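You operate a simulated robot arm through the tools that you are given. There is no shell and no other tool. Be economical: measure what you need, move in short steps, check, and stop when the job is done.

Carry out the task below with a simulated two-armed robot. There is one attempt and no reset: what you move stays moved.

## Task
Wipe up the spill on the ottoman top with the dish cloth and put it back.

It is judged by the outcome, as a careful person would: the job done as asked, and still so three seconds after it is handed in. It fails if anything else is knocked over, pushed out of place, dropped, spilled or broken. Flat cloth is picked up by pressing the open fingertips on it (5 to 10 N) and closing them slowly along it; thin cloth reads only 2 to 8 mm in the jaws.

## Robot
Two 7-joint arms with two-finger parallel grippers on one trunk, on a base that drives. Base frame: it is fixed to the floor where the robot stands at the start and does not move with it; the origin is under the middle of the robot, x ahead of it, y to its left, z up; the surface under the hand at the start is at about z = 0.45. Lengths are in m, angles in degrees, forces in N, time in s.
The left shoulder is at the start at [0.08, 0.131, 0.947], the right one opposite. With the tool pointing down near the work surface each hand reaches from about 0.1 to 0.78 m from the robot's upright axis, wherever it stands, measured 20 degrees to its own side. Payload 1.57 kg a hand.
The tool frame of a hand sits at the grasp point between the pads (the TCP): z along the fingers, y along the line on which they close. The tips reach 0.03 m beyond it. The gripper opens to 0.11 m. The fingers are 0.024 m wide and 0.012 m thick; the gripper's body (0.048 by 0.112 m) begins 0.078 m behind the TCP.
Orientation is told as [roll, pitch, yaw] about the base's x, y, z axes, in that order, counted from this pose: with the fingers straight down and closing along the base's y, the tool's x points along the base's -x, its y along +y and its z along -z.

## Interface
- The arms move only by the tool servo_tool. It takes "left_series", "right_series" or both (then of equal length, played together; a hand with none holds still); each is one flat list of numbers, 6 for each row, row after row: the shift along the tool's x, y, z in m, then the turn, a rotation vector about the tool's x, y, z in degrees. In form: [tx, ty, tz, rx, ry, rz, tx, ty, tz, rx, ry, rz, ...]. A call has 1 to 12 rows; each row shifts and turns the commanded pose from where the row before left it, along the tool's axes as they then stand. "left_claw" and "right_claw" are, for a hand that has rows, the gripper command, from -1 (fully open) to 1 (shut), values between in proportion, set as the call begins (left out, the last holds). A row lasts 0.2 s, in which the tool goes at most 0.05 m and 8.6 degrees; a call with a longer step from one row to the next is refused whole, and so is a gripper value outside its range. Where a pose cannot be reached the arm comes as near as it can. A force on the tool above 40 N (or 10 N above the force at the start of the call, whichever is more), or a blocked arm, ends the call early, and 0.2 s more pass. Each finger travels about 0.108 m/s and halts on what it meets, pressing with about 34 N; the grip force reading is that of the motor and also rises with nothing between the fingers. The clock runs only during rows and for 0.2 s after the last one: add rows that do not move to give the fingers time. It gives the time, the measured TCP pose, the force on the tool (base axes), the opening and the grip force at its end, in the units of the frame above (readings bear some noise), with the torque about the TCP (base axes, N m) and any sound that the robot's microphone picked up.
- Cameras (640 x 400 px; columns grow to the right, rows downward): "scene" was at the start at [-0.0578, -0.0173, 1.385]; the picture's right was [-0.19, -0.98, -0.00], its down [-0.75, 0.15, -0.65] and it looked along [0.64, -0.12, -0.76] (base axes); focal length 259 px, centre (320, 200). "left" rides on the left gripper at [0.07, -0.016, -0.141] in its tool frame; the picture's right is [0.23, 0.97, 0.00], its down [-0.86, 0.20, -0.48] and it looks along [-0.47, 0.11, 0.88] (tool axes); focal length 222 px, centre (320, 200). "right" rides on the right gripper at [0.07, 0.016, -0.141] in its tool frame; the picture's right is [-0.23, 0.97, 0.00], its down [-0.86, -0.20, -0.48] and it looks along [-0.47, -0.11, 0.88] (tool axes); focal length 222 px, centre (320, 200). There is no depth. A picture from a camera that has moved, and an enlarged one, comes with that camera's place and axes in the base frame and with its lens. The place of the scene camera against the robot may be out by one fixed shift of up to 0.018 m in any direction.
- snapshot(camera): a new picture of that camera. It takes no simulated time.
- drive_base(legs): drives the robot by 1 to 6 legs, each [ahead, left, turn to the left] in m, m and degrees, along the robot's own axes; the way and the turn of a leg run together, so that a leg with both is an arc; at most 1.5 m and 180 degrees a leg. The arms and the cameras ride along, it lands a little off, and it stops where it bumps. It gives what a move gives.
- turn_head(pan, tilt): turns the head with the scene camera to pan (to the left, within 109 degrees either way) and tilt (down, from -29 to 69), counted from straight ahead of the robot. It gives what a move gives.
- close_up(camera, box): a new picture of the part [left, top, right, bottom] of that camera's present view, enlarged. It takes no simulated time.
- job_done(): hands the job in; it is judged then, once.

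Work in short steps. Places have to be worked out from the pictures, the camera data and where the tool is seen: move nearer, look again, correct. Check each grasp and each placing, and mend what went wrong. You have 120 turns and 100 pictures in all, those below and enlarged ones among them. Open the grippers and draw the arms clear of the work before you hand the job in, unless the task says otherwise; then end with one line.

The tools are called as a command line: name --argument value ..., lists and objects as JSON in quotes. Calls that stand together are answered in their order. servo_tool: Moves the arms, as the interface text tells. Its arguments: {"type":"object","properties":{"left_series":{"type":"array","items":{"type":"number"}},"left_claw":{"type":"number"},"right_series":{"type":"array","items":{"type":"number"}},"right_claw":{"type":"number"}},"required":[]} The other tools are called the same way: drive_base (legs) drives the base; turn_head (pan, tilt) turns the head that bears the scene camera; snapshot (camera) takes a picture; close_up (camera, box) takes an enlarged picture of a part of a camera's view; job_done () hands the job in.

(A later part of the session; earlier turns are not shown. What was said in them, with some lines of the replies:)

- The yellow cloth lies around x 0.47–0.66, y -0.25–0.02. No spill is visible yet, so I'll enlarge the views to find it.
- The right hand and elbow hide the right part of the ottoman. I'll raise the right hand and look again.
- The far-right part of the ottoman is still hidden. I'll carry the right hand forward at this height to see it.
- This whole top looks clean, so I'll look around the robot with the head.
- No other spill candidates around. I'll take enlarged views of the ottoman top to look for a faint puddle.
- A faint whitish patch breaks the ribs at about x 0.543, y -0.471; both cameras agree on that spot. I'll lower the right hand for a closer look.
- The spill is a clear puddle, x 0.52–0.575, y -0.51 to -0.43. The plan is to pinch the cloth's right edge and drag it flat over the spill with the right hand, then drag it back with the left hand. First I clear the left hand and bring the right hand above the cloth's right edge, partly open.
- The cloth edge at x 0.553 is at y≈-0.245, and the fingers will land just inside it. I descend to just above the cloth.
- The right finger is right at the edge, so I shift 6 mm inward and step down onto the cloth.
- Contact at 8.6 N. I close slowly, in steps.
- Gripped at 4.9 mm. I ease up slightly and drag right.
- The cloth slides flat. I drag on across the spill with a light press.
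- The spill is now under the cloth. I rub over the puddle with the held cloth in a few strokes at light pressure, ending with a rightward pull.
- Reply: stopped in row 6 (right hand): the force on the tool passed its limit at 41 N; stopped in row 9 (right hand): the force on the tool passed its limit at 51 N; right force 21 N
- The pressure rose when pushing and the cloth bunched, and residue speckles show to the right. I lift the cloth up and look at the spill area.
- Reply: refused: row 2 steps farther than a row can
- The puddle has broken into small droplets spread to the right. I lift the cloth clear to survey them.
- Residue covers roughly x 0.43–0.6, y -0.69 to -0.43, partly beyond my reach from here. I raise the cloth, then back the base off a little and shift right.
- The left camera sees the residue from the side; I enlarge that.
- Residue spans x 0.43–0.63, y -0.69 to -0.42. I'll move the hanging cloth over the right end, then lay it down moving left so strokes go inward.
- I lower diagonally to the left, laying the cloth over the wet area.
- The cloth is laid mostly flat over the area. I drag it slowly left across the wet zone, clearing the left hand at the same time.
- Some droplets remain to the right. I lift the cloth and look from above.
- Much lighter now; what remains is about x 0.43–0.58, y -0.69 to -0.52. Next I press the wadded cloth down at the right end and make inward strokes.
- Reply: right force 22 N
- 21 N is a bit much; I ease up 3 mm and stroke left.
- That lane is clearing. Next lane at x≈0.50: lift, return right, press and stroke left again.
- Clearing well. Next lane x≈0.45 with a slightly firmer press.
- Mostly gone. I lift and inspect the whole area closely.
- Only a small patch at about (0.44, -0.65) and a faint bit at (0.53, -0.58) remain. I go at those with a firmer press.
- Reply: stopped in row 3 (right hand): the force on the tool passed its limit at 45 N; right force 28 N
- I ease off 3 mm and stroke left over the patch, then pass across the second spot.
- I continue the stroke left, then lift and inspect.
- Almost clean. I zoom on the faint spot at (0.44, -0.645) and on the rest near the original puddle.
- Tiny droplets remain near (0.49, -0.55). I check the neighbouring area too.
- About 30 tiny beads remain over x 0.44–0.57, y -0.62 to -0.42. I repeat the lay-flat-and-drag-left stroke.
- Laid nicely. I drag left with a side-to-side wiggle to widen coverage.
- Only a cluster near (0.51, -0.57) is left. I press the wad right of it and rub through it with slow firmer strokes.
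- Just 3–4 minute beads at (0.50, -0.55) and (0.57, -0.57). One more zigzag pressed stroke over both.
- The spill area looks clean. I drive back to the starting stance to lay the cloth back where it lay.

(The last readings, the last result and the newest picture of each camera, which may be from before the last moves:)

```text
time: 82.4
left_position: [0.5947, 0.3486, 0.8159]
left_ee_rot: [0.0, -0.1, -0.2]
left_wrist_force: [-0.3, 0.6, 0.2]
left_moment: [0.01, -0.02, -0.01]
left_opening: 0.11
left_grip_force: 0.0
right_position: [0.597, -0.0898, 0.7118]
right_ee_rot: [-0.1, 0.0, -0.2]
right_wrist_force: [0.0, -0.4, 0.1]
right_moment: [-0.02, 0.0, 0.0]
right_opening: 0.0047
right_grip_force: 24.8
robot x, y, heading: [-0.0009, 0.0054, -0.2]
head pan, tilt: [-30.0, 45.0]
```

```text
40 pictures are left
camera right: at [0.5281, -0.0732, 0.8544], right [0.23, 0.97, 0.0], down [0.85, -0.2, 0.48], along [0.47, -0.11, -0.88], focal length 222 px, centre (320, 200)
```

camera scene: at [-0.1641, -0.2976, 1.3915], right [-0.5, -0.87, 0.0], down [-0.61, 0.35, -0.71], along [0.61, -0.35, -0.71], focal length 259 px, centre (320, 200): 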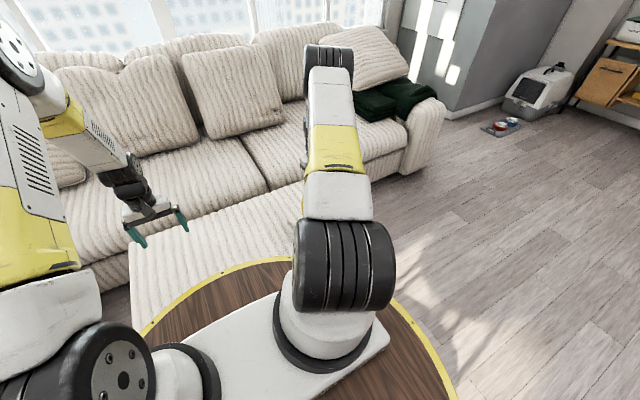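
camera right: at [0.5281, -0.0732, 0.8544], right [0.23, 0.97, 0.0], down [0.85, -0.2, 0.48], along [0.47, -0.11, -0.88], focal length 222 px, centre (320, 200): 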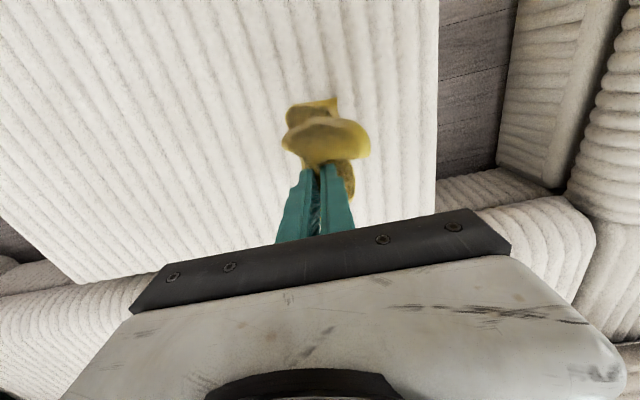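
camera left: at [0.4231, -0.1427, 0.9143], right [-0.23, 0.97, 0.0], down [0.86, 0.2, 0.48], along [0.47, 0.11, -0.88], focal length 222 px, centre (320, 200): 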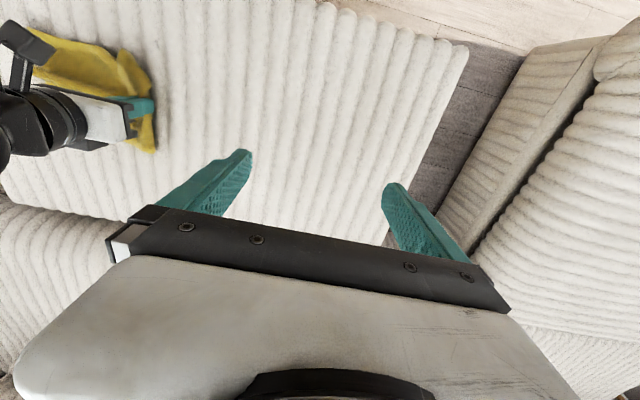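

Now I position above the cloth's left end and lay it moving right and down.

servo_tool --right_series '[0.012, 0.04, 0, 0, 0, 0, 0.012, 0.04, 0, 0, 0, 0, 0.012, 0.04, 0, 0, 0, 0, 0, 0.005, 0.02, 0, 0, 0, 0, 0, 0.02, 0, 0, 0, 0, 0, 0, 0, 0, 0]'

servo_tool --right_series '[0, -0.022, 0.016, 0, 0, 0, 0, -0.022, 0.016, 0, 0, 0, 0, -0.022, 0.016, 0, 0, 0, 0, -0.022, 0.016, 0, 0, 0, 0, -0.022, 0.016, 0, 0, 0, 0, -0.022, 0.016, 0, 0, 0, 0, -0.022, 0.016, 0, 0, 0, 0, -0.022, 0.016, 0, 0, 0, 0, -0.022, 0.016, 0, 0, 0, 0, -0.022, 0.016, 0, 0, 0]'

snapshot --camera "right"

snapshot --camera "left"

```text
time: 83.8
left_position: [0.596, 0.3494, 0.8154]
left_ee_rot: [0.1, 0.0, -0.3]
left_wrist_force: [-0.2, 0.9, 0.0]
left_moment: [0.0, 0.0, -0.01]
left_opening: 0.1099
left_grip_force: 0.1
right_position: [0.5616, 0.0367, 0.6722]
right_ee_rot: [-0.1, -0.1, -0.2]
right_wrist_force: [0.0, 0.5, 0.0]
right_moment: [0.01, 0.01, 0.01]
right_opening: 0.0047
right_grip_force: 25.0
robot x, y, heading: [-0.0006, 0.0023, -0.2]
head pan, tilt: [-30.0, 45.0]
```

```text
time: 86.0
left_position: [0.5954, 0.3501, 0.8163]
left_ee_rot: [0.0, 0.0, -0.2]
left_wrist_force: [0.3, 0.5, -0.7]
left_moment: [-0.03, 0.0, 0.02]
left_opening: 0.1099
left_grip_force: 0.0
right_position: [0.5619, -0.1846, 0.5119]
right_ee_rot: [-0.1, -0.1, -0.2]
right_wrist_force: [0.1, 0.4, -0.2]
right_moment: [-0.01, -0.02, 0.01]
right_opening: 0.0048
right_grip_force: 25.0
robot x, y, heading: [-0.0004, 0.0038, -0.1]
head pan, tilt: [-30.0, 45.0]
```

```text
39 pictures are left
camera right: at [0.4928, -0.1672, 0.6544], right [0.23, 0.97, 0.0], down [0.85, -0.2, 0.48], along [0.47, -0.11, -0.88], focal length 222 px, centre (320, 200)
```

right: 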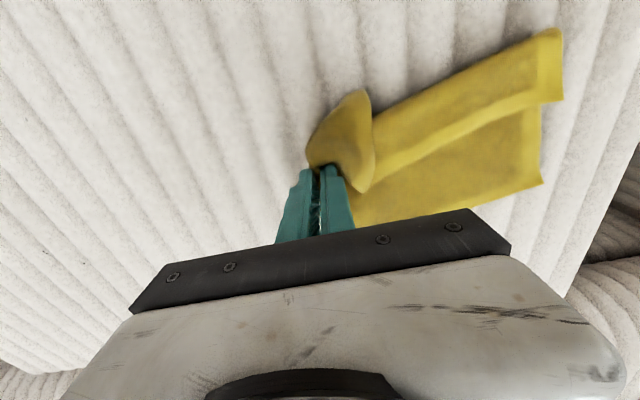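

```text
38 pictures are left
camera left: at [0.5262, 0.3331, 0.9564], right [-0.22, 0.97, 0.0], down [0.86, 0.2, 0.48], along [0.47, 0.11, -0.88], focal length 222 px, centre (320, 200)
```

left: 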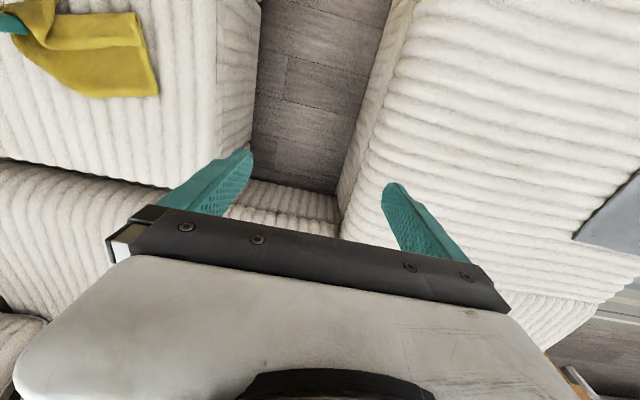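

The far end lies at y≈0.02, as originally. But I also see a few specks near (0.6, -0.53) at this grazing angle, so I check those before releasing.

close_up --camera "right" --box '[0, 100, 240, 340]'

```text
1.67 times, centred on (120, 220) of right
camera zoom: at [0.4928, -0.1672, 0.6544], right [0.23, 0.97, 0.0], down [0.85, -0.2, 0.48], along [0.47, -0.11, -0.88], focal length 370 px, centre (653, 167)
```

zoom: 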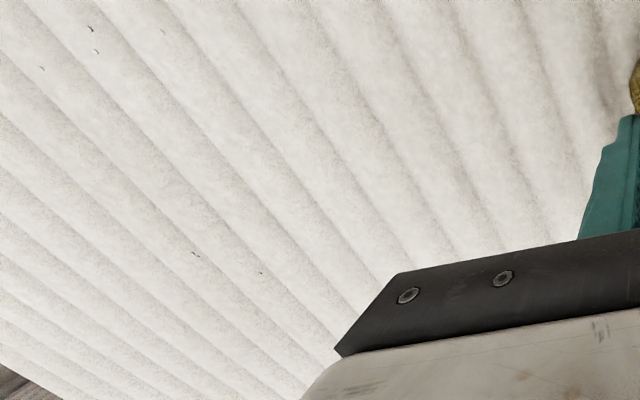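

Six tiny beads remain around (0.465, -0.42 to -0.50) and (0.60, -0.51). I lift the cloth again and shift the base for two more strokes.

servo_tool --right_series '[0, 0, -0.045, 0, 0, 0, 0, 0, -0.045, 0, 0, 0, 0, 0, -0.045, 0, 0, 0, 0, 0, -0.045, 0, 0, 0, 0, 0, -0.045, 0, 0, 0]'

drive_base --legs '[[-0.06, 0, 0], [0, -0.18, 0]]'

```text
time: 87.2
left_position: [0.5948, 0.3494, 0.8159]
left_ee_rot: [-0.1, 0.1, -0.3]
left_wrist_force: [-0.3, -0.6, -0.3]
left_moment: [-0.04, 0.0, -0.01]
left_opening: 0.1104
left_grip_force: 0.0
right_position: [0.5609, -0.1863, 0.7395]
right_ee_rot: [-0.1, 0.0, -0.4]
right_wrist_force: [-0.3, -0.1, 0.0]
right_moment: [0.0, 0.04, 0.0]
right_opening: 0.0045
right_grip_force: 25.2
robot x, y, heading: [-0.0005, 0.006, 0.1]
head pan, tilt: [-30.0, 45.0]
```

```text
time: 89.2
left_position: [0.536, 0.1721, 0.8161]
left_ee_rot: [0.1, 0.0, -0.2]
left_wrist_force: [0.4, 0.3, 0.1]
left_moment: [0.02, -0.02, 0.01]
left_opening: 0.1097
left_grip_force: 0.0
right_position: [0.5013, -0.3654, 0.7383]
right_ee_rot: [0.0, 0.0, -0.4]
right_wrist_force: [0.1, 0.5, -0.9]
right_moment: [0.01, -0.02, 0.02]
right_opening: 0.0045
right_grip_force: 25.0
robot x, y, heading: [-0.0606, -0.1747, -0.3]
head pan, tilt: [-30.0, 45.0]
```

Move to (0.605, -0.58) and lower until contact.

servo_tool --right_series '[-0.018, -0.036, 0, 0, 0, 0, -0.018, -0.036, 0, 0, 0, 0, -0.018, -0.036, 0, 0, 0, 0, -0.018, -0.036, 0, 0, 0, 0, -0.018, -0.036, 0, 0, 0, 0, -0.014, -0.036, 0, 0, 0, 0, 0, 0, 0.05, 0, 0, 0, 0, 0, 0.05, 0, 0, 0, 0, 0, 0.05, 0, 0, 0, 0, 0, 0.05, 0, 0, 0, 0, 0, 0.035, 0, 0, 0, 0, 0, 0.005, 0, 0, 0]'

servo_tool --right_series '[0, 0.02, 0.001, 0, 0, 0, 0, 0.02, 0.001, 0, 0, 0, 0, 0.02, 0, 0, 0, 0, 0, 0.02, 0, 0, 0, 0, 0, 0.02, 0, 0, 0, 0, 0, 0.02, 0, 0, 0, 0, 0, 0.02, 0, 0, 0, 0, 0, 0.02, 0, 0, 0, 0]'

snapshot --camera "right"

```text
time: 91.8
left_position: [0.5345, 0.1716, 0.816]
left_ee_rot: [0.0, 0.0, -0.2]
left_wrist_force: [-0.2, 0.5, -0.5]
left_moment: [0.03, 0.02, -0.02]
left_opening: 0.1099
left_grip_force: 0.0
right_position: [0.6057, -0.5826, 0.4988]
right_ee_rot: [-0.1, -0.2, -0.3]
right_wrist_force: [0.7, -0.4, 7.9]
right_moment: [-0.01, 0.03, 0.0]
right_opening: 0.0049
right_grip_force: 24.8
robot x, y, heading: [-0.0628, -0.1786, -0.3]
head pan, tilt: [-30.0, 45.0]
```

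```text
time: 93.6
left_position: [0.5365, 0.1721, 0.8154]
left_ee_rot: [0.0, 0.0, -0.3]
left_wrist_force: [-0.3, -1.2, -0.4]
left_moment: [0.0, -0.01, 0.01]
left_opening: 0.11
left_grip_force: 0.1
right_position: [0.6052, -0.4225, 0.4954]
right_ee_rot: [-0.2, -0.1, -0.3]
right_wrist_force: [-0.6, -5.8, 12.6]
right_moment: [-0.16, 0.08, 0.04]
right_opening: 0.0045
right_grip_force: 25.6
robot x, y, heading: [-0.0607, -0.175, -0.3]
head pan, tilt: [-30.0, 45.0]
```

```text
36 pictures are left
camera right: at [0.5352, -0.4053, 0.639], right [0.23, 0.97, 0.0], down [0.85, -0.2, 0.48], along [0.47, -0.11, -0.88], focal length 222 px, centre (320, 200)
```

right: 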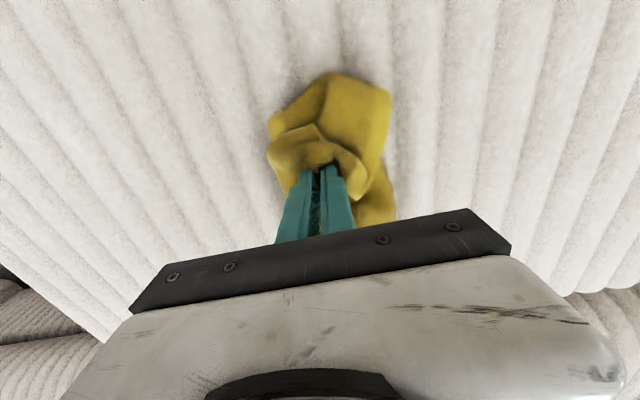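

Good firm stroke. Now the lane at x≈0.46.

servo_tool --right_series '[0.0, 0, -0.045, 0, 0, 0, 0.028, -0.032, -0.01, 0, 0, 0, 0.028, -0.032, 0, 0, 0, 0, 0.028, -0.032, 0, 0, 0, 0, 0.028, -0.032, 0, 0, 0, 0, 0.028, -0.03, 0, 0, 0, 0, 0.003, 0, 0.04, 0, 0, 0, 0, 0, 0.015, 0, 0, 0, 0, 0, 0.001, 0, 0, 0]'

servo_tool --right_series '[0, 0.02, 0.001, 0, 0, 0, 0, 0.02, 0.001, 0, 0, 0, 0, 0.02, 0, 0, 0, 0, 0, 0.02, 0.001, 0, 0, 0, 0, 0.02, 0, 0, 0, 0, 0, 0.02, 0, 0, 0, 0, 0, 0.02, 0, 0, 0, 0, 0, 0.02, 0, 0, 0, 0, 0, 0.02, 0, 0, 0, 0, 0, 0.02, 0, 0, 0, 0]'

snapshot --camera "right"

```text
time: 95.6
left_position: [0.5364, 0.1711, 0.8159]
left_ee_rot: [0.0, 0.0, -0.2]
left_wrist_force: [-0.7, -0.5, 0.7]
left_moment: [0.02, -0.03, -0.01]
left_opening: 0.1101
left_grip_force: 0.1
right_position: [0.4595, -0.5804, 0.4956]
right_ee_rot: [-0.1, -0.1, -0.2]
right_wrist_force: [0.3, -0.7, 0.9]
right_moment: [0.01, 0.02, 0.04]
right_opening: 0.0047
right_grip_force: 25.9
robot x, y, heading: [-0.0603, -0.1749, -0.5]
head pan, tilt: [-30.0, 45.0]
```

```text
time: 97.8
left_position: [0.5359, 0.1702, 0.8156]
left_ee_rot: [0.0, 0.0, -0.1]
left_wrist_force: [-0.1, -0.1, -0.6]
left_moment: [0.0, 0.01, -0.02]
left_opening: 0.1103
left_grip_force: 0.1
right_position: [0.4631, -0.378, 0.4952]
right_ee_rot: [-0.2, -0.1, -0.2]
right_wrist_force: [-0.3, -0.3, 2.2]
right_moment: [-0.01, -0.01, 0.01]
right_opening: 0.0047
right_grip_force: 25.3
robot x, y, heading: [-0.0618, -0.1737, -0.2]
head pan, tilt: [-30.0, 45.0]
```

```text
35 pictures are left
camera right: at [0.3927, -0.3611, 0.6349], right [0.23, 0.97, 0.0], down [0.85, -0.2, 0.48], along [0.47, -0.11, -0.88], focal length 222 px, centre (320, 200)
```

right: 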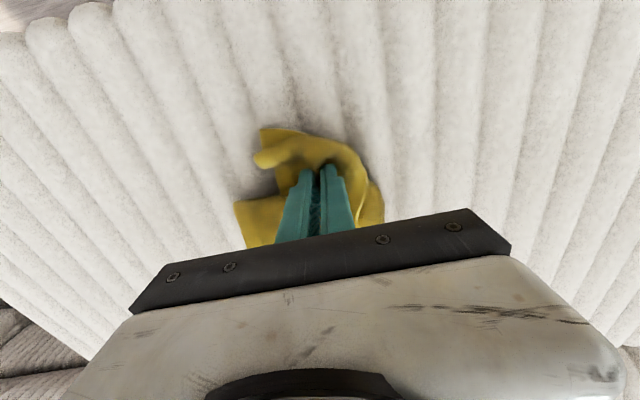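

I lift, drive back, and repeat the laying motion, checking again from the same low vantage.

servo_tool --right_series '[-0.01, 0.01, -0.045, 0, 0, 0, -0.01, 0.01, -0.045, 0, 0, 0, -0.01, 0, -0.045, 0, 0, 0, -0.01, 0, -0.045, 0, 0, 0, 0, 0, -0.045, 0, 0, 0]'

drive_base --legs '[[0, 0.18, 0], [0.06, 0, 0]]'

snapshot --camera "right"

```text
time: 99.0
left_position: [0.5362, 0.1714, 0.815]
left_ee_rot: [0.1, 0.0, -0.2]
left_wrist_force: [0.0, 0.2, -0.4]
left_moment: [-0.05, 0.06, -0.01]
left_opening: 0.1099
left_grip_force: 0.0
right_position: [0.5013, -0.358, 0.7181]
right_ee_rot: [-0.1, 0.1, -0.2]
right_wrist_force: [0.2, -0.7, -0.4]
right_moment: [0.01, 0.02, 0.02]
right_opening: 0.0049
right_grip_force: 25.3
robot x, y, heading: [-0.059, -0.1763, -0.3]
head pan, tilt: [-30.0, 45.0]
```

```text
time: 101.1
left_position: [0.5973, 0.3456, 0.8155]
left_ee_rot: [-0.1, 0.0, -0.3]
left_wrist_force: [-0.2, 0.2, 0.2]
left_moment: [0.0, -0.04, 0.01]
left_opening: 0.1099
left_grip_force: 0.1
right_position: [0.5607, -0.1848, 0.7181]
right_ee_rot: [-0.1, 0.1, -0.5]
right_wrist_force: [0.0, -0.1, -0.4]
right_moment: [0.03, 0.02, 0.01]
right_opening: 0.0047
right_grip_force: 24.8
robot x, y, heading: [-0.0058, -0.0025, -0.5]
head pan, tilt: [-30.0, 45.0]
```

```text
34 pictures are left
camera right: at [0.4922, -0.1672, 0.8604], right [0.23, 0.97, 0.0], down [0.85, -0.2, 0.48], along [0.47, -0.11, -0.88], focal length 222 px, centre (320, 200)
```

right: 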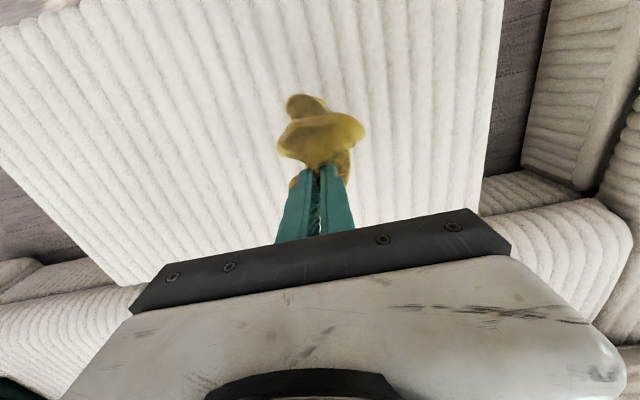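

Laying again from y≈0.045 toward the right.

servo_tool --right_series '[0, 0.045, 0, 0, 0, 0, 0, 0.045, 0, 0, 0, 0, 0, 0.045, 0, 0, 0, 0, 0, 0.045, 0, 0, 0, 0, 0, 0.045, 0, 0, 0, 0, 0, 0.005, 0.025, 0, 0, 0, 0, 0, 0.025, 0, 0, 0, 0, 0, 0, 0, 0, 0]'

servo_tool --right_series '[0, -0.022, 0.016, 0, 0, 0, 0, -0.022, 0.016, 0, 0, 0, 0, -0.022, 0.016, 0, 0, 0, 0, -0.022, 0.016, 0, 0, 0, 0, -0.022, 0.016, 0, 0, 0, 0, -0.022, 0.016, 0, 0, 0, 0, -0.022, 0.016, 0, 0, 0, 0, -0.022, 0.016, 0, 0, 0, 0, -0.022, 0.016, 0, 0, 0, 0, -0.022, 0.016, 0, 0, 0, 0, -0.02, 0.013, 0, 0, 0]'

snapshot --camera "right"

close_up --camera "right" --box '[0, 0, 260, 320]'

```text
time: 102.9
left_position: [0.5967, 0.3458, 0.8158]
left_ee_rot: [0.0, 0.0, -0.3]
left_wrist_force: [-0.2, 0.5, -0.1]
left_moment: [0.01, 0.0, 0.01]
left_opening: 0.1101
left_grip_force: 0.1
right_position: [0.5659, 0.0449, 0.6681]
right_ee_rot: [-0.1, -0.2, -0.4]
right_wrist_force: [-0.5, 0.5, 0.0]
right_moment: [-0.02, 0.01, -0.03]
right_opening: 0.0048
right_grip_force: 25.5
robot x, y, heading: [0.0012, 0.0023, -0.5]
head pan, tilt: [-30.0, 45.0]
```

```text
time: 105.3
left_position: [0.5966, 0.3453, 0.8154]
left_ee_rot: [0.0, 0.0, -0.4]
left_wrist_force: [0.0, 1.2, -0.7]
left_moment: [0.0, -0.01, 0.02]
left_opening: 0.1097
left_grip_force: 0.0
right_position: [0.5615, -0.1952, 0.4963]
right_ee_rot: [-0.1, -0.1, -0.4]
right_wrist_force: [-0.2, 0.3, -1.0]
right_moment: [0.02, 0.0, -0.02]
right_opening: 0.0047
right_grip_force: 25.1
robot x, y, heading: [0.005, -0.0023, -0.3]
head pan, tilt: [-30.0, 45.0]
```

```text
33 pictures are left
camera right: at [0.4922, -0.178, 0.6388], right [0.23, 0.97, 0.0], down [0.85, -0.2, 0.48], along [0.47, -0.11, -0.88], focal length 222 px, centre (320, 200)
```

right: 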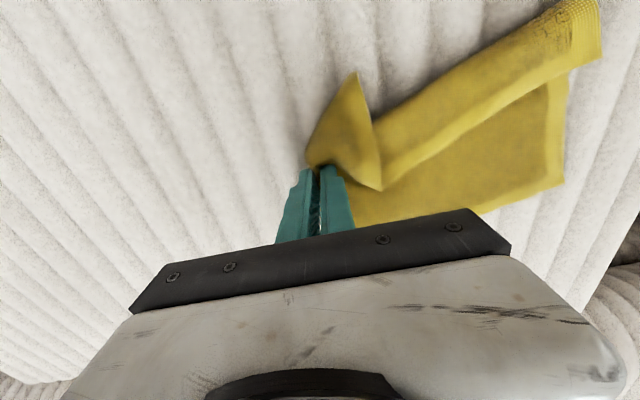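

```text
1.25 times, centred on (130, 160) of right
camera zoom: at [0.4922, -0.178, 0.6388], right [0.23, 0.97, 0.0], down [0.85, -0.2, 0.48], along [0.47, -0.11, -0.88], focal length 278 px, centre (558, 250)
```

zoom: 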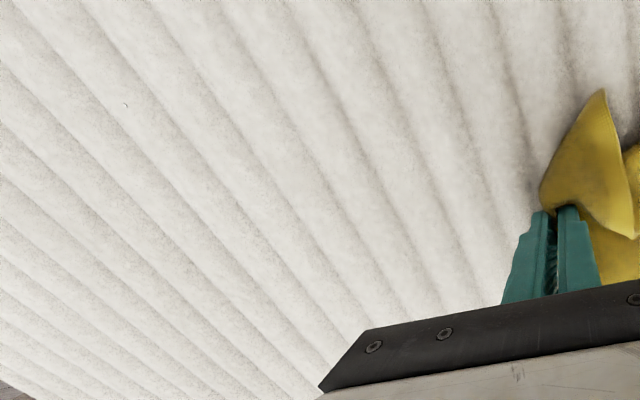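

Only one minute bead remains; the top is essentially clean. I set the cloth down, release and lift off.

servo_tool --right_series '[0, -0.01, 0.006, 0, 0, 0, 0, 0, 0.004, 0, 0, 0]'

servo_tool --right_series '[0, 0, 0, 0, 0, 0, 0, 0, 0, 0, 0, 0]' --right_claw 0.5

servo_tool --right_series '[0, 0, -0.01, 0, 0, 0, 0, 0, -0.03, 0, 0, 0, 0, 0, -0.045, 0, 0, 0, 0, -0.02, -0.045, 0, 0, 0, 0, -0.02, -0.045, 0, 0, 0]'

snapshot --camera "right"

```text
time: 105.9
left_position: [0.5978, 0.3449, 0.8158]
left_ee_rot: [-0.1, 0.1, -0.3]
left_wrist_force: [0.5, -0.4, -0.3]
left_moment: [-0.03, 0.03, 0.01]
left_opening: 0.1098
left_grip_force: 0.0
right_position: [0.5651, -0.2049, 0.4877]
right_ee_rot: [-0.2, -0.3, -0.4]
right_wrist_force: [5.1, -0.1, 12.6]
right_moment: [0.02, -0.12, 0.03]
right_opening: 0.0051
right_grip_force: 25.1
robot x, y, heading: [-0.0002, 0.0005, -0.6]
head pan, tilt: [-30.0, 45.0]
```

```text
time: 106.5
left_position: [0.5972, 0.3463, 0.8164]
left_ee_rot: [0.0, 0.0, -0.5]
left_wrist_force: [-0.2, -0.2, 1.1]
left_moment: [0.01, -0.01, -0.01]
left_opening: 0.11
left_grip_force: 0.0
right_position: [0.5611, -0.2043, 0.4859]
right_ee_rot: [-0.1, -0.1, -0.4]
right_wrist_force: [-1.1, -1.9, 3.8]
right_moment: [0.02, 0.0, 0.01]
right_opening: 0.0253
right_grip_force: 0.0
robot x, y, heading: [0.0038, -0.0046, -0.5]
head pan, tilt: [-30.0, 45.0]
```

```text
time: 107.7
left_position: [0.5974, 0.3462, 0.8159]
left_ee_rot: [0.0, 0.0, -0.3]
left_wrist_force: [0.1, -0.9, 0.0]
left_moment: [0.01, 0.01, 0.0]
left_opening: 0.1097
left_grip_force: 0.0
right_position: [0.5603, -0.2463, 0.6587]
right_ee_rot: [-0.1, 0.0, -0.5]
right_wrist_force: [-0.4, -0.5, 0.1]
right_moment: [0.0, 0.03, -0.02]
right_opening: 0.0275
right_grip_force: 0.1
robot x, y, heading: [-0.0001, -0.0052, -0.4]
head pan, tilt: [-30.0, 45.0]
```

```text
31 pictures are left
camera right: at [0.4913, -0.229, 0.8017], right [0.23, 0.97, 0.0], down [0.85, -0.2, 0.48], along [0.46, -0.11, -0.88], focal length 222 px, centre (320, 200)
```

right: 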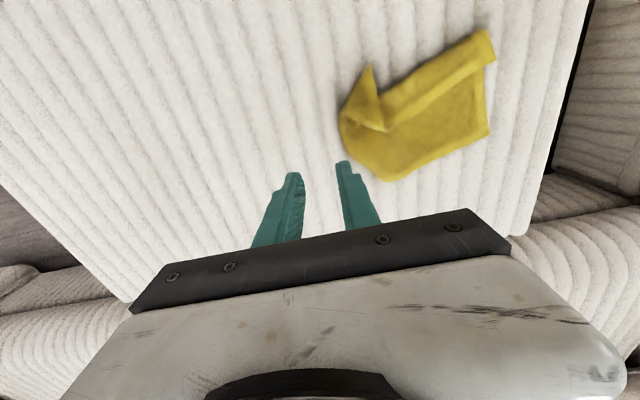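

The cloth is in its place but has a folded strip. I look closely to see how the flap lies.

close_up --camera "right" --box '[320, 10, 520, 200]'

```text
2.11 times, centred on (420, 105) of right
camera zoom: at [0.4913, -0.229, 0.8017], right [0.23, 0.97, 0.0], down [0.85, -0.2, 0.48], along [0.46, -0.11, -0.88], focal length 468 px, centre (110, 400)
```

zoom: 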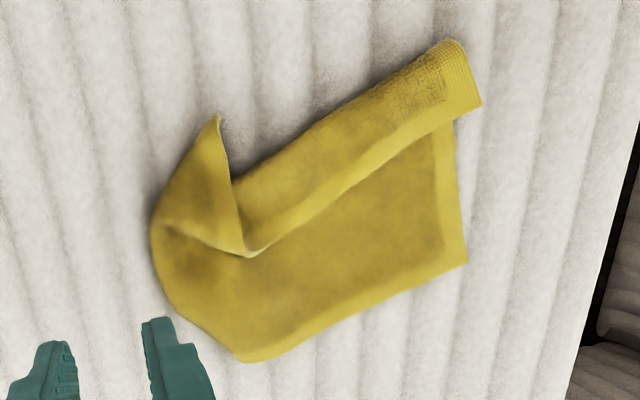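

The near strip is folded over onto the cloth, with its hem running from (0.58, -0.15) to (0.52, 0.0). I'll try to flip it open by pushing the hem toward -x with both open fingertips just above the lower layer, hand yawed to match the hem.

servo_tool --right_series '[-0.005, 0.037, 0, 0, 0, 0, -0.005, 0.037, 0, 0, 0, 0, -0.005, 0.037, 0, 0, 0, 0, -0.005, 0.037, 0, 0, 0, 0, -0.005, 0.037, 0, 0, 0, 0, 0, 0, 0, 0, 0, -7, 0, 0, 0.04, 0, 0, -7, 0, 0, 0.04, 0, 0, -7, 0, 0, 0.035, 0, 0, 0]' --right_claw -1

snapshot --camera "right"

```text
time: 109.7
left_position: [0.5967, 0.3463, 0.8166]
left_ee_rot: [-0.1, 0.0, -0.4]
left_wrist_force: [0.7, -0.7, 0.0]
left_moment: [-0.03, 0.02, 0.0]
left_opening: 0.1102
left_grip_force: 0.1
right_position: [0.5886, -0.0611, 0.5428]
right_ee_rot: [-0.1, 0.0, 20.6]
right_wrist_force: [0.7, 0.5, -0.8]
right_moment: [0.02, -0.03, 0.06]
right_opening: 0.1101
right_grip_force: 0.0
robot x, y, heading: [0.0016, -0.0019, -0.4]
head pan, tilt: [-30.0, 45.0]
```

```text
29 pictures are left
camera right: at [0.5172, -0.0694, 0.6864], right [-0.13, 0.99, 0.0], down [0.87, 0.12, 0.48], along [0.48, 0.06, -0.88], focal length 222 px, centre (320, 200)
```

right: 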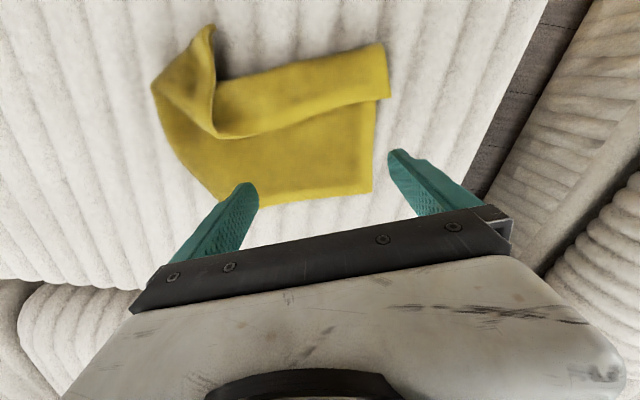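

The fingers straddle well; I shift 15 mm along the hem toward the corner and descend to just above the lower layer.

servo_tool --right_series '[0, -0.016, 0.02, 0, 0, 0, 0, 0, 0.02, 0, 0, 0, 0, 0, 0.01, 0, 0, 0, 0, 0, 0.005, 0, 0, 0, 0, 0, 0.002, 0, 0, 0]'

snapshot --camera "right"

```text
time: 110.9
left_position: [0.5978, 0.3462, 0.8166]
left_ee_rot: [0.0, 0.0, -0.3]
left_wrist_force: [0.6, -0.4, 0.1]
left_moment: [-0.01, 0.0, 0.03]
left_opening: 0.1101
left_grip_force: 0.1
right_position: [0.5934, -0.0751, 0.4879]
right_ee_rot: [-0.1, 0.0, 20.6]
right_wrist_force: [0.4, -0.7, 0.9]
right_moment: [-0.07, -0.01, 0.0]
right_opening: 0.1101
right_grip_force: 0.1
robot x, y, heading: [0.0058, 0.001, -0.4]
head pan, tilt: [-30.0, 45.0]
```

```text
28 pictures are left
camera right: at [0.5222, -0.0844, 0.6301], right [-0.13, 0.99, 0.0], down [0.87, 0.11, 0.48], along [0.47, 0.06, -0.88], focal length 222 px, centre (320, 200)
```

right: 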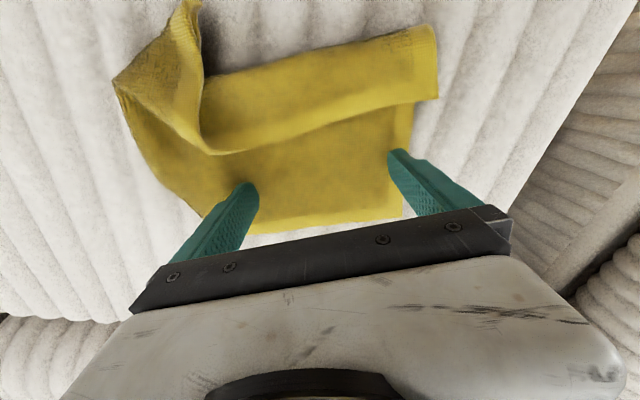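

At the surface with ~1 N. I push the hem toward -x a few cm and check.

servo_tool --right_series '[0.01, 0, 0.001, 0, 0, 0, 0.012, 0, 0, 0, 0, 0, 0.012, 0, 0, 0, 0, 0, 0.012, 0, 0, 0, 0, 0, 0.012, 0, 0, 0, 0, 0]'

snapshot --camera "right"

```text
time: 112.1
left_position: [0.5972, 0.3462, 0.8165]
left_ee_rot: [0.0, 0.0, -0.3]
left_wrist_force: [-0.1, -0.2, -0.5]
left_moment: [0.0, 0.01, -0.02]
left_opening: 0.1099
left_grip_force: 0.1
right_position: [0.5381, -0.0953, 0.4863]
right_ee_rot: [-0.2, 0.0, 20.6]
right_wrist_force: [0.3, 0.7, 1.2]
right_moment: [-0.03, -0.02, 0.05]
right_opening: 0.1102
right_grip_force: 0.1
robot x, y, heading: [0.0013, 0.0031, -0.6]
head pan, tilt: [-30.0, 45.0]
```

```text
27 pictures are left
camera right: at [0.4682, -0.1053, 0.6295], right [-0.13, 0.99, 0.0], down [0.87, 0.11, 0.48], along [0.48, 0.06, -0.88], focal length 222 px, centre (320, 200)
```

right: 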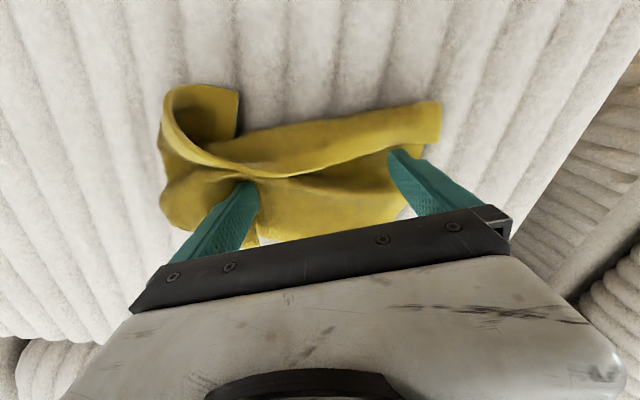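

It's working: the near corner has flipped open. I continue pushing.

servo_tool --right_series '[0.012, 0, 0, 0, 0, 0, 0.012, 0, 0, 0, 0, 0, 0.012, 0, 0, 0, 0, 0, 0.012, 0, 0, 0, 0, 0, 0.012, 0, 0, 0, 0, 0]'

snapshot --camera "right"

```text
time: 113.3
left_position: [0.5965, 0.3449, 0.8161]
left_ee_rot: [0.0, 0.0, -0.3]
left_wrist_force: [0.2, -0.3, 0.1]
left_moment: [0.03, 0.03, -0.03]
left_opening: 0.11
left_grip_force: 0.0
right_position: [0.4819, -0.1177, 0.4877]
right_ee_rot: [-0.3, 0.0, 20.5]
right_wrist_force: [0.4, -0.1, 1.0]
right_moment: [-0.01, -0.02, 0.01]
right_opening: 0.1099
right_grip_force: 0.0
robot x, y, heading: [-0.0007, 0.0003, -0.1]
head pan, tilt: [-30.0, 45.0]
```

```text
26 pictures are left
camera right: at [0.4111, -0.1263, 0.6302], right [-0.13, 0.99, 0.0], down [0.87, 0.11, 0.48], along [0.47, 0.06, -0.88], focal length 222 px, centre (320, 200)
```

right: 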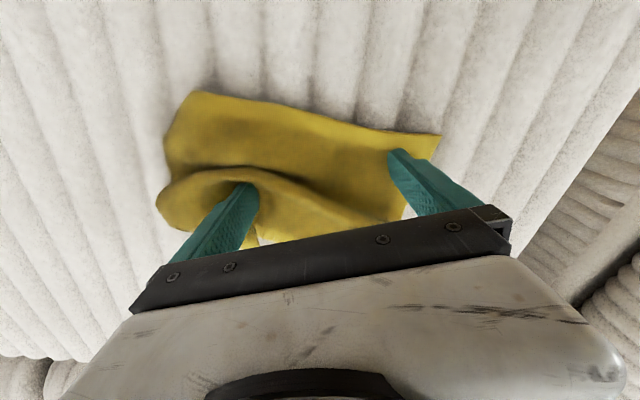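

The strip has unfolded. I lift off and look from above.

servo_tool --right_series '[0, 0, -0.02, 0, 0, 0, 0, 0, -0.045, 0, 0, 0, 0, 0, -0.045, 0, 0, 7, 0, 0, -0.045, 0, 0, 7, -0.02, 0, -0.03, 0, 0, 6.5]'

snapshot --camera "right"

```text
time: 114.5
left_position: [0.5971, 0.3467, 0.8163]
left_ee_rot: [-0.1, 0.1, -0.4]
left_wrist_force: [0.4, 0.1, -1.1]
left_moment: [0.0, 0.01, 0.01]
left_opening: 0.1102
left_grip_force: 0.2
right_position: [0.5033, -0.1113, 0.6716]
right_ee_rot: [-0.1, 0.0, 0.0]
right_wrist_force: [0.2, -0.4, -0.4]
right_moment: [-0.04, 0.04, 0.06]
right_opening: 0.11
right_grip_force: 0.2
robot x, y, heading: [-0.0013, -0.0001, -0.5]
head pan, tilt: [-30.0, 45.0]
```

```text
25 pictures are left
camera right: at [0.4338, -0.0953, 0.8145], right [0.23, 0.97, 0.0], down [0.85, -0.2, 0.48], along [0.47, -0.11, -0.88], focal length 222 px, centre (320, 200)
```

right: 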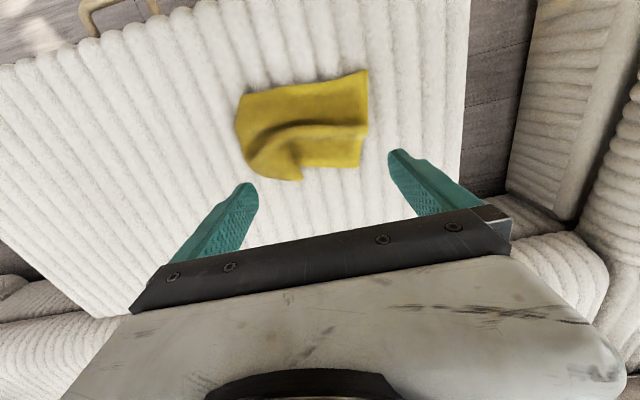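

The cloth lies a bit toward me with one ridge. Pulling its far edge by about 8 cm in +x will smooth and recenter it, so I look at that edge first.

close_up --camera "right" --box '[215, 55, 395, 195]'

```text
2.86 times, centred on (305, 125) of right
camera zoom: at [0.4338, -0.0953, 0.8145], right [0.23, 0.97, 0.0], down [0.85, -0.2, 0.48], along [0.47, -0.11, -0.88], focal length 635 px, centre (363, 414)
```

zoom: 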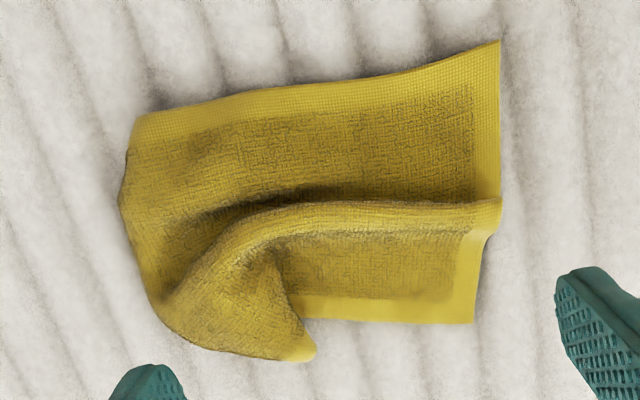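

I pinch the far hem at about (0.56, -0.10).

servo_tool --right_series '[-0.03, 0.006, 0, 0, 0, 0, -0.028, 0.005, 0, 0, 0, 0, 0, 0, 0.045, 0, 0, 0, 0, 0, 0.045, 0, 0, 0, 0, 0, 0.045, 0, 0, 0, 0, 0, 0.03, 0, 0, 0, 0, 0, 0.01, 0, 0, 0]' --right_claw 0.09

snapshot --camera "right"

```text
time: 116.1
left_position: [0.5968, 0.3459, 0.8168]
left_ee_rot: [0.0, 0.0, -0.3]
left_wrist_force: [-0.5, -0.7, 0.5]
left_moment: [-0.01, -0.02, -0.01]
left_opening: 0.11
left_grip_force: 0.0
right_position: [0.5619, -0.1029, 0.497]
right_ee_rot: [-0.1, 0.0, 0.1]
right_wrist_force: [0.0, 0.0, 0.1]
right_moment: [-0.02, 0.0, 0.0]
right_opening: 0.0503
right_grip_force: 0.0
robot x, y, heading: [0.0014, 0.0021, -0.2]
head pan, tilt: [-30.0, 45.0]
```

```text
23 pictures are left
camera right: at [0.4914, -0.0858, 0.6385], right [0.23, 0.97, 0.0], down [0.86, -0.2, 0.48], along [0.47, -0.11, -0.88], focal length 222 px, centre (320, 200)
```

right: 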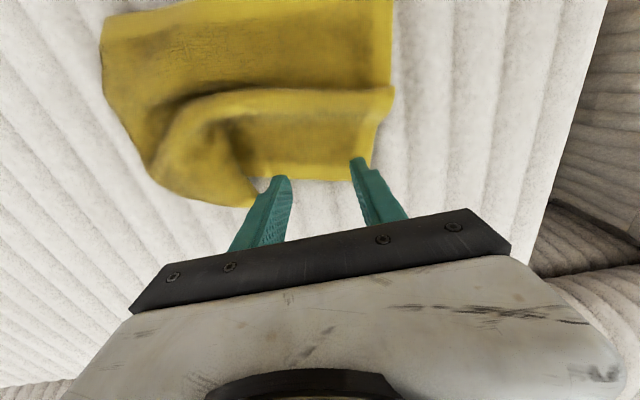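

Fingertips are at the very edge; I move 14 mm back toward the cloth and press.

servo_tool --right_series '[0.014, 0.002, 0, 0, 0, 0, 0, 0, 0.007, 0, 0, 0, 0, 0, 0.004, 0, 0, 0, 0, 0, 0.002, 0, 0, 0]'

servo_tool --right_series '[0, 0, 0, 0, 0, 0]' --right_claw 0.3

servo_tool --right_series '[0, 0, 0, 0, 0, 0]' --right_claw 0.5

servo_tool --right_series '[0, 0, 0, 0, 0, 0]' --right_claw 0.7

servo_tool --right_series '[0, 0, 0, 0, 0, 0, 0, 0, 0, 0, 0, 0]' --right_claw 1.0

```text
time: 117.1
left_position: [0.5962, 0.3451, 0.8159]
left_ee_rot: [0.0, 0.0, -0.3]
left_wrist_force: [0.2, -0.8, -0.1]
left_moment: [0.0, 0.01, -0.01]
left_opening: 0.1098
left_grip_force: 0.1
right_position: [0.5471, -0.103, 0.4845]
right_ee_rot: [-0.1, -0.1, 0.2]
right_wrist_force: [0.6, 1.5, 3.7]
right_moment: [0.05, 0.01, 0.01]
right_opening: 0.0501
right_grip_force: 0.0
robot x, y, heading: [0.0015, 0.0012, -0.4]
head pan, tilt: [-30.0, 45.0]
```

```text
time: 117.5
left_position: [0.5978, 0.3468, 0.8161]
left_ee_rot: [0.1, 0.0, -0.4]
left_wrist_force: [-0.7, 1.2, 0.1]
left_moment: [0.04, -0.04, -0.01]
left_opening: 0.11
left_grip_force: 0.1
right_position: [0.5465, -0.102, 0.4846]
right_ee_rot: [-0.1, -0.1, 0.1]
right_wrist_force: [0.4, -1.0, 2.6]
right_moment: [0.05, -0.05, 0.01]
right_opening: 0.0367
right_grip_force: 0.1
robot x, y, heading: [0.0039, 0.0018, -0.6]
head pan, tilt: [-30.0, 45.0]
```

```text
time: 117.9
left_position: [0.5966, 0.3444, 0.8157]
left_ee_rot: [0.1, 0.0, -0.4]
left_wrist_force: [0.1, 0.3, 0.3]
left_moment: [-0.02, 0.03, 0.03]
left_opening: 0.11
left_grip_force: 0.0
right_position: [0.5463, -0.1018, 0.484]
right_ee_rot: [-0.1, 0.0, 0.1]
right_wrist_force: [0.1, -0.2, 4.2]
right_moment: [0.0, -0.01, 0.02]
right_opening: 0.0258
right_grip_force: 0.0
robot x, y, heading: [-0.0034, -0.0021, -0.3]
head pan, tilt: [-30.0, 45.0]
```

```text
time: 118.3
left_position: [0.5962, 0.3464, 0.8154]
left_ee_rot: [0.0, -0.1, -0.5]
left_wrist_force: [-0.9, -0.3, -0.2]
left_moment: [-0.02, 0.0, 0.03]
left_opening: 0.1096
left_grip_force: 0.0
right_position: [0.5477, -0.1018, 0.4846]
right_ee_rot: [-0.2, -0.1, 0.1]
right_wrist_force: [1.0, 0.4, 3.7]
right_moment: [0.03, -0.02, 0.04]
right_opening: 0.0146
right_grip_force: 0.1
robot x, y, heading: [0.0043, -0.0004, -0.5]
head pan, tilt: [-30.0, 45.0]
```

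```text
time: 118.9
left_position: [0.5981, 0.3463, 0.8159]
left_ee_rot: [0.0, 0.0, -0.3]
left_wrist_force: [-0.5, -0.7, 0.7]
left_moment: [0.01, 0.02, 0.0]
left_opening: 0.11
left_grip_force: 0.1
right_position: [0.5468, -0.1018, 0.4846]
right_ee_rot: [-0.2, -0.1, 0.1]
right_wrist_force: [-0.2, 2.3, 5.6]
right_moment: [0.04, -0.01, -0.02]
right_opening: 0.005
right_grip_force: 25.5
robot x, y, heading: [-0.0024, -0.0021, -0.2]
head pan, tilt: [-30.0, 45.0]
```

Gripped (5 mm). I pull +x by 9 cm with the hand eased up a little.

servo_tool --right_series '[0, 0, -0.005, 0, 0, 0, -0.012, 0, 0, 0, 0, 0, -0.012, 0, 0, 0, 0, 0, -0.012, 0, 0, 0, 0, 0, -0.012, 0, 0, 0, 0, 0, -0.012, 0, 0, 0, 0, 0, -0.012, 0, 0, 0, 0, 0, -0.012, 0, 0, 0, 0, 0]'

snapshot --camera "right"

```text
time: 120.7
left_position: [0.597, 0.345, 0.8157]
left_ee_rot: [0.1, 0.0, -0.4]
left_wrist_force: [-1.1, -0.1, -0.6]
left_moment: [0.01, 0.05, 0.04]
left_opening: 0.1101
left_grip_force: 0.1
right_position: [0.63, -0.1008, 0.4878]
right_ee_rot: [0.0, 0.0, 0.1]
right_wrist_force: [-0.8, -0.2, 0.6]
right_moment: [0.0, 0.01, 0.02]
right_opening: 0.0048
right_grip_force: 25.2
robot x, y, heading: [0.0026, 0.0023, -0.3]
head pan, tilt: [-30.0, 45.0]
```

```text
22 pictures are left
camera right: at [0.5607, -0.0851, 0.6308], right [0.23, 0.97, 0.0], down [0.85, -0.2, 0.48], along [0.47, -0.11, -0.88], focal length 222 px, centre (320, 200)
```

right: 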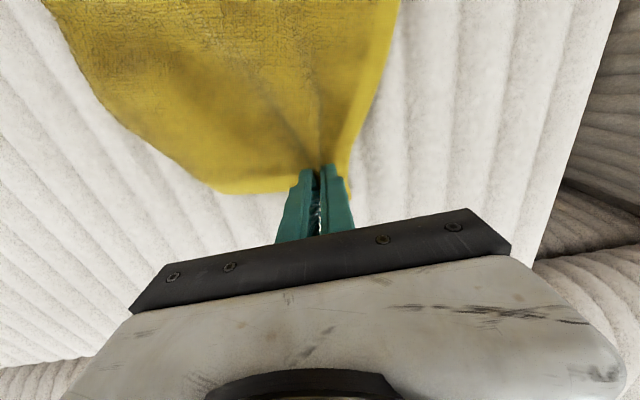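

It's smoothing flat. I pull another 1.5 cm and release.

servo_tool --right_series '[-0.01, 0.005, 0, 0, 0, 0, -0.008, 0.005, 0, 0, 0, 0, 0, 0, 0.002, 0, 0, 0]'

servo_tool --right_series '[0, 0, 0, 0, 0, 0, 0, 0, 0, 0, 0, 0]' --right_claw 0.3

servo_tool --right_series '[0, 0, -0.015, 0, 0, 0, 0, 0, -0.045, 0, 0, 0, 0.03, 0, -0.035, 0, 0, 0, 0.035, 0, -0.035, 0, 0, 0, 0.035, -0.02, -0.03, 0, 0, 0, 0.03, 0, -0.03, 0, 0, 0]'

snapshot --camera "right"

```text
time: 121.5
left_position: [0.597, 0.3467, 0.8151]
left_ee_rot: [0.0, -0.1, -0.3]
left_wrist_force: [0.5, -0.2, -0.5]
left_moment: [0.01, 0.0, -0.02]
left_opening: 0.11
left_grip_force: 0.1
right_position: [0.6477, -0.0918, 0.4872]
right_ee_rot: [-0.1, 0.0, 0.1]
right_wrist_force: [-0.5, -0.2, 1.1]
right_moment: [-0.03, 0.0, 0.01]
right_opening: 0.0048
right_grip_force: 25.3
robot x, y, heading: [0.0018, 0.0, -0.3]
head pan, tilt: [-30.0, 45.0]
```

```text
time: 122.1
left_position: [0.5957, 0.3462, 0.8173]
left_ee_rot: [0.0, 0.0, -0.4]
left_wrist_force: [-0.6, 0.2, -0.6]
left_moment: [-0.01, 0.0, -0.02]
left_opening: 0.1101
left_grip_force: 0.1
right_position: [0.6489, -0.0908, 0.4875]
right_ee_rot: [-0.1, 0.0, 0.0]
right_wrist_force: [0.0, 0.7, 1.1]
right_moment: [0.01, 0.01, 0.0]
right_opening: 0.0387
right_grip_force: 0.2
robot x, y, heading: [-0.0017, 0.0008, -0.3]
head pan, tilt: [-30.0, 45.0]
```

```text
refused: row 5 steps farther than a row can; nothing moved
```

```text
21 pictures are left
camera right: at [0.5786, -0.0743, 0.629], right [0.23, 0.97, 0.0], down [0.85, -0.2, 0.48], along [0.47, -0.11, -0.88], focal length 222 px, centre (320, 200)
```

right: 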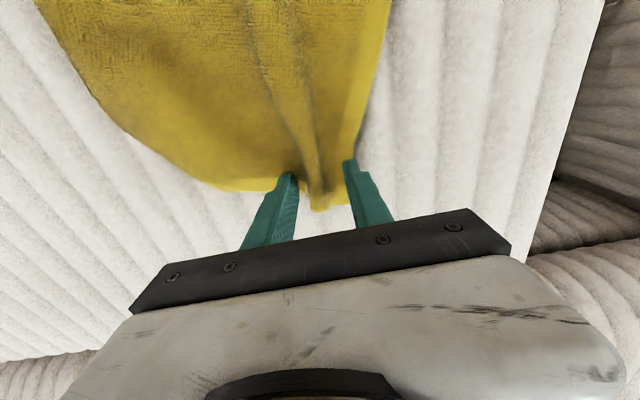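

Released; I lift and draw back in smaller steps to view the whole cloth.

servo_tool --right_series '[0, 0, -0.02, 0, 0, 0, 0, 0, -0.045, 0, 0, 0, 0.03, 0, -0.035, 0, 0, 0, 0.035, 0, -0.03, 0, 0, 0, 0.035, 0, -0.03, 0, 0, 0, 0.03, -0.02, -0.03, 0, 0, 0, 0.02, -0.02, -0.03, 0, 0, 0]'

snapshot --camera "right"

```text
time: 123.7
left_position: [0.5969, 0.3461, 0.8159]
left_ee_rot: [0.0, 0.0, -0.3]
left_wrist_force: [-0.5, -0.2, -0.3]
left_moment: [-0.03, 0.05, -0.01]
left_opening: 0.1099
left_grip_force: 0.1
right_position: [0.4999, -0.1303, 0.7078]
right_ee_rot: [-0.1, 0.0, 0.1]
right_wrist_force: [0.3, -0.9, -0.8]
right_moment: [-0.01, 0.03, 0.05]
right_opening: 0.0384
right_grip_force: 0.1
robot x, y, heading: [0.0002, 0.0003, -0.0]
head pan, tilt: [-30.0, 45.0]
```

```text
20 pictures are left
camera right: at [0.429, -0.1138, 0.8502], right [0.23, 0.97, 0.0], down [0.86, -0.2, 0.48], along [0.47, -0.11, -0.88], focal length 222 px, centre (320, 200)
```

right: 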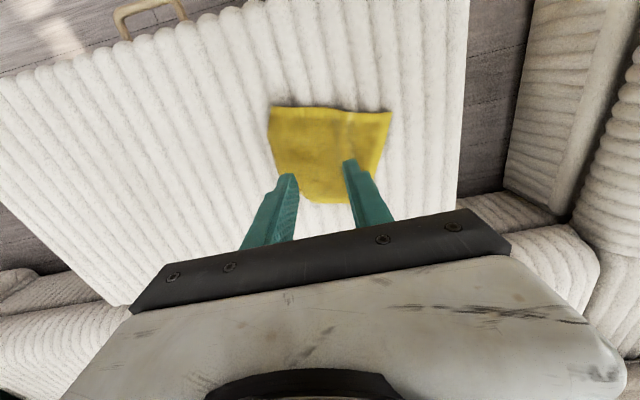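

The cloth is flat and back on its original footprint. I draw the right arm up and to the right, and inspect the spill zone one last time.

servo_tool --right_series '[0, -0.045, 0, 0, 0, 0, 0, -0.045, 0, 0, 0, 0, 0, -0.045, 0, 0, 0, 0, 0, -0.045, 0, 0, 0, 0, 0, -0.045, 0, 0, 0, 0, 0, -0.045, 0, 0, 0, 0, 0, -0.045, 0, 0, 0, 0, 0, -0.045, 0, 0, 0, 0]' --right_claw -1

close_up --camera "right" --box '[180, 40, 460, 200]'

snapshot --camera "right"

```text
time: 125.5
left_position: [0.5964, 0.3463, 0.816]
left_ee_rot: [-0.1, -0.1, -0.3]
left_wrist_force: [-0.1, 0.1, 0.2]
left_moment: [-0.05, 0.0, 0.0]
left_opening: 0.1102
left_grip_force: 0.1
right_position: [0.5001, -0.4895, 0.7067]
right_ee_rot: [-0.2, 0.0, 0.1]
right_wrist_force: [1.3, 0.1, -0.8]
right_moment: [0.0, 0.02, -0.02]
right_opening: 0.1097
right_grip_force: 0.1
robot x, y, heading: [-0.0011, -0.0019, -0.4]
head pan, tilt: [-30.0, 45.0]
```

```text
2.29 times, centred on (320, 120) of right
camera zoom: at [0.43, -0.4725, 0.8491], right [0.22, 0.97, 0.0], down [0.86, -0.2, 0.48], along [0.47, -0.11, -0.88], focal length 508 px, centre (320, 383)
```

zoom: 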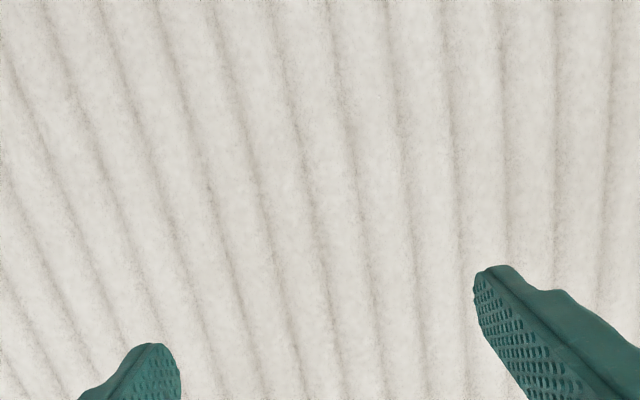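

```text
18 pictures are left
camera right: at [0.43, -0.4725, 0.8491], right [0.22, 0.97, 0.0], down [0.86, -0.2, 0.48], along [0.47, -0.11, -0.88], focal length 222 px, centre (320, 200)
```

right: 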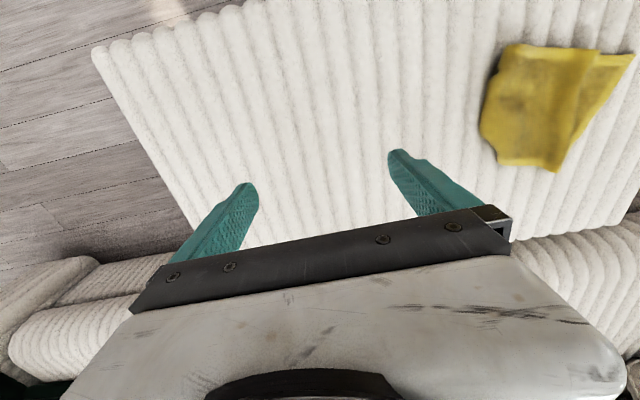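

The top is clean, the cloth is back in its place, and both grippers are open and clear. I hand the job in.

job_done

```text
The job is handed in.
```

I wiped the spill off the ottoman top, apart from one tiny bead near its front edge, and laid the dish cloth back where it was, nearly flat with slight creases. Both grippers are open and clear, and I saw nothing else moved.
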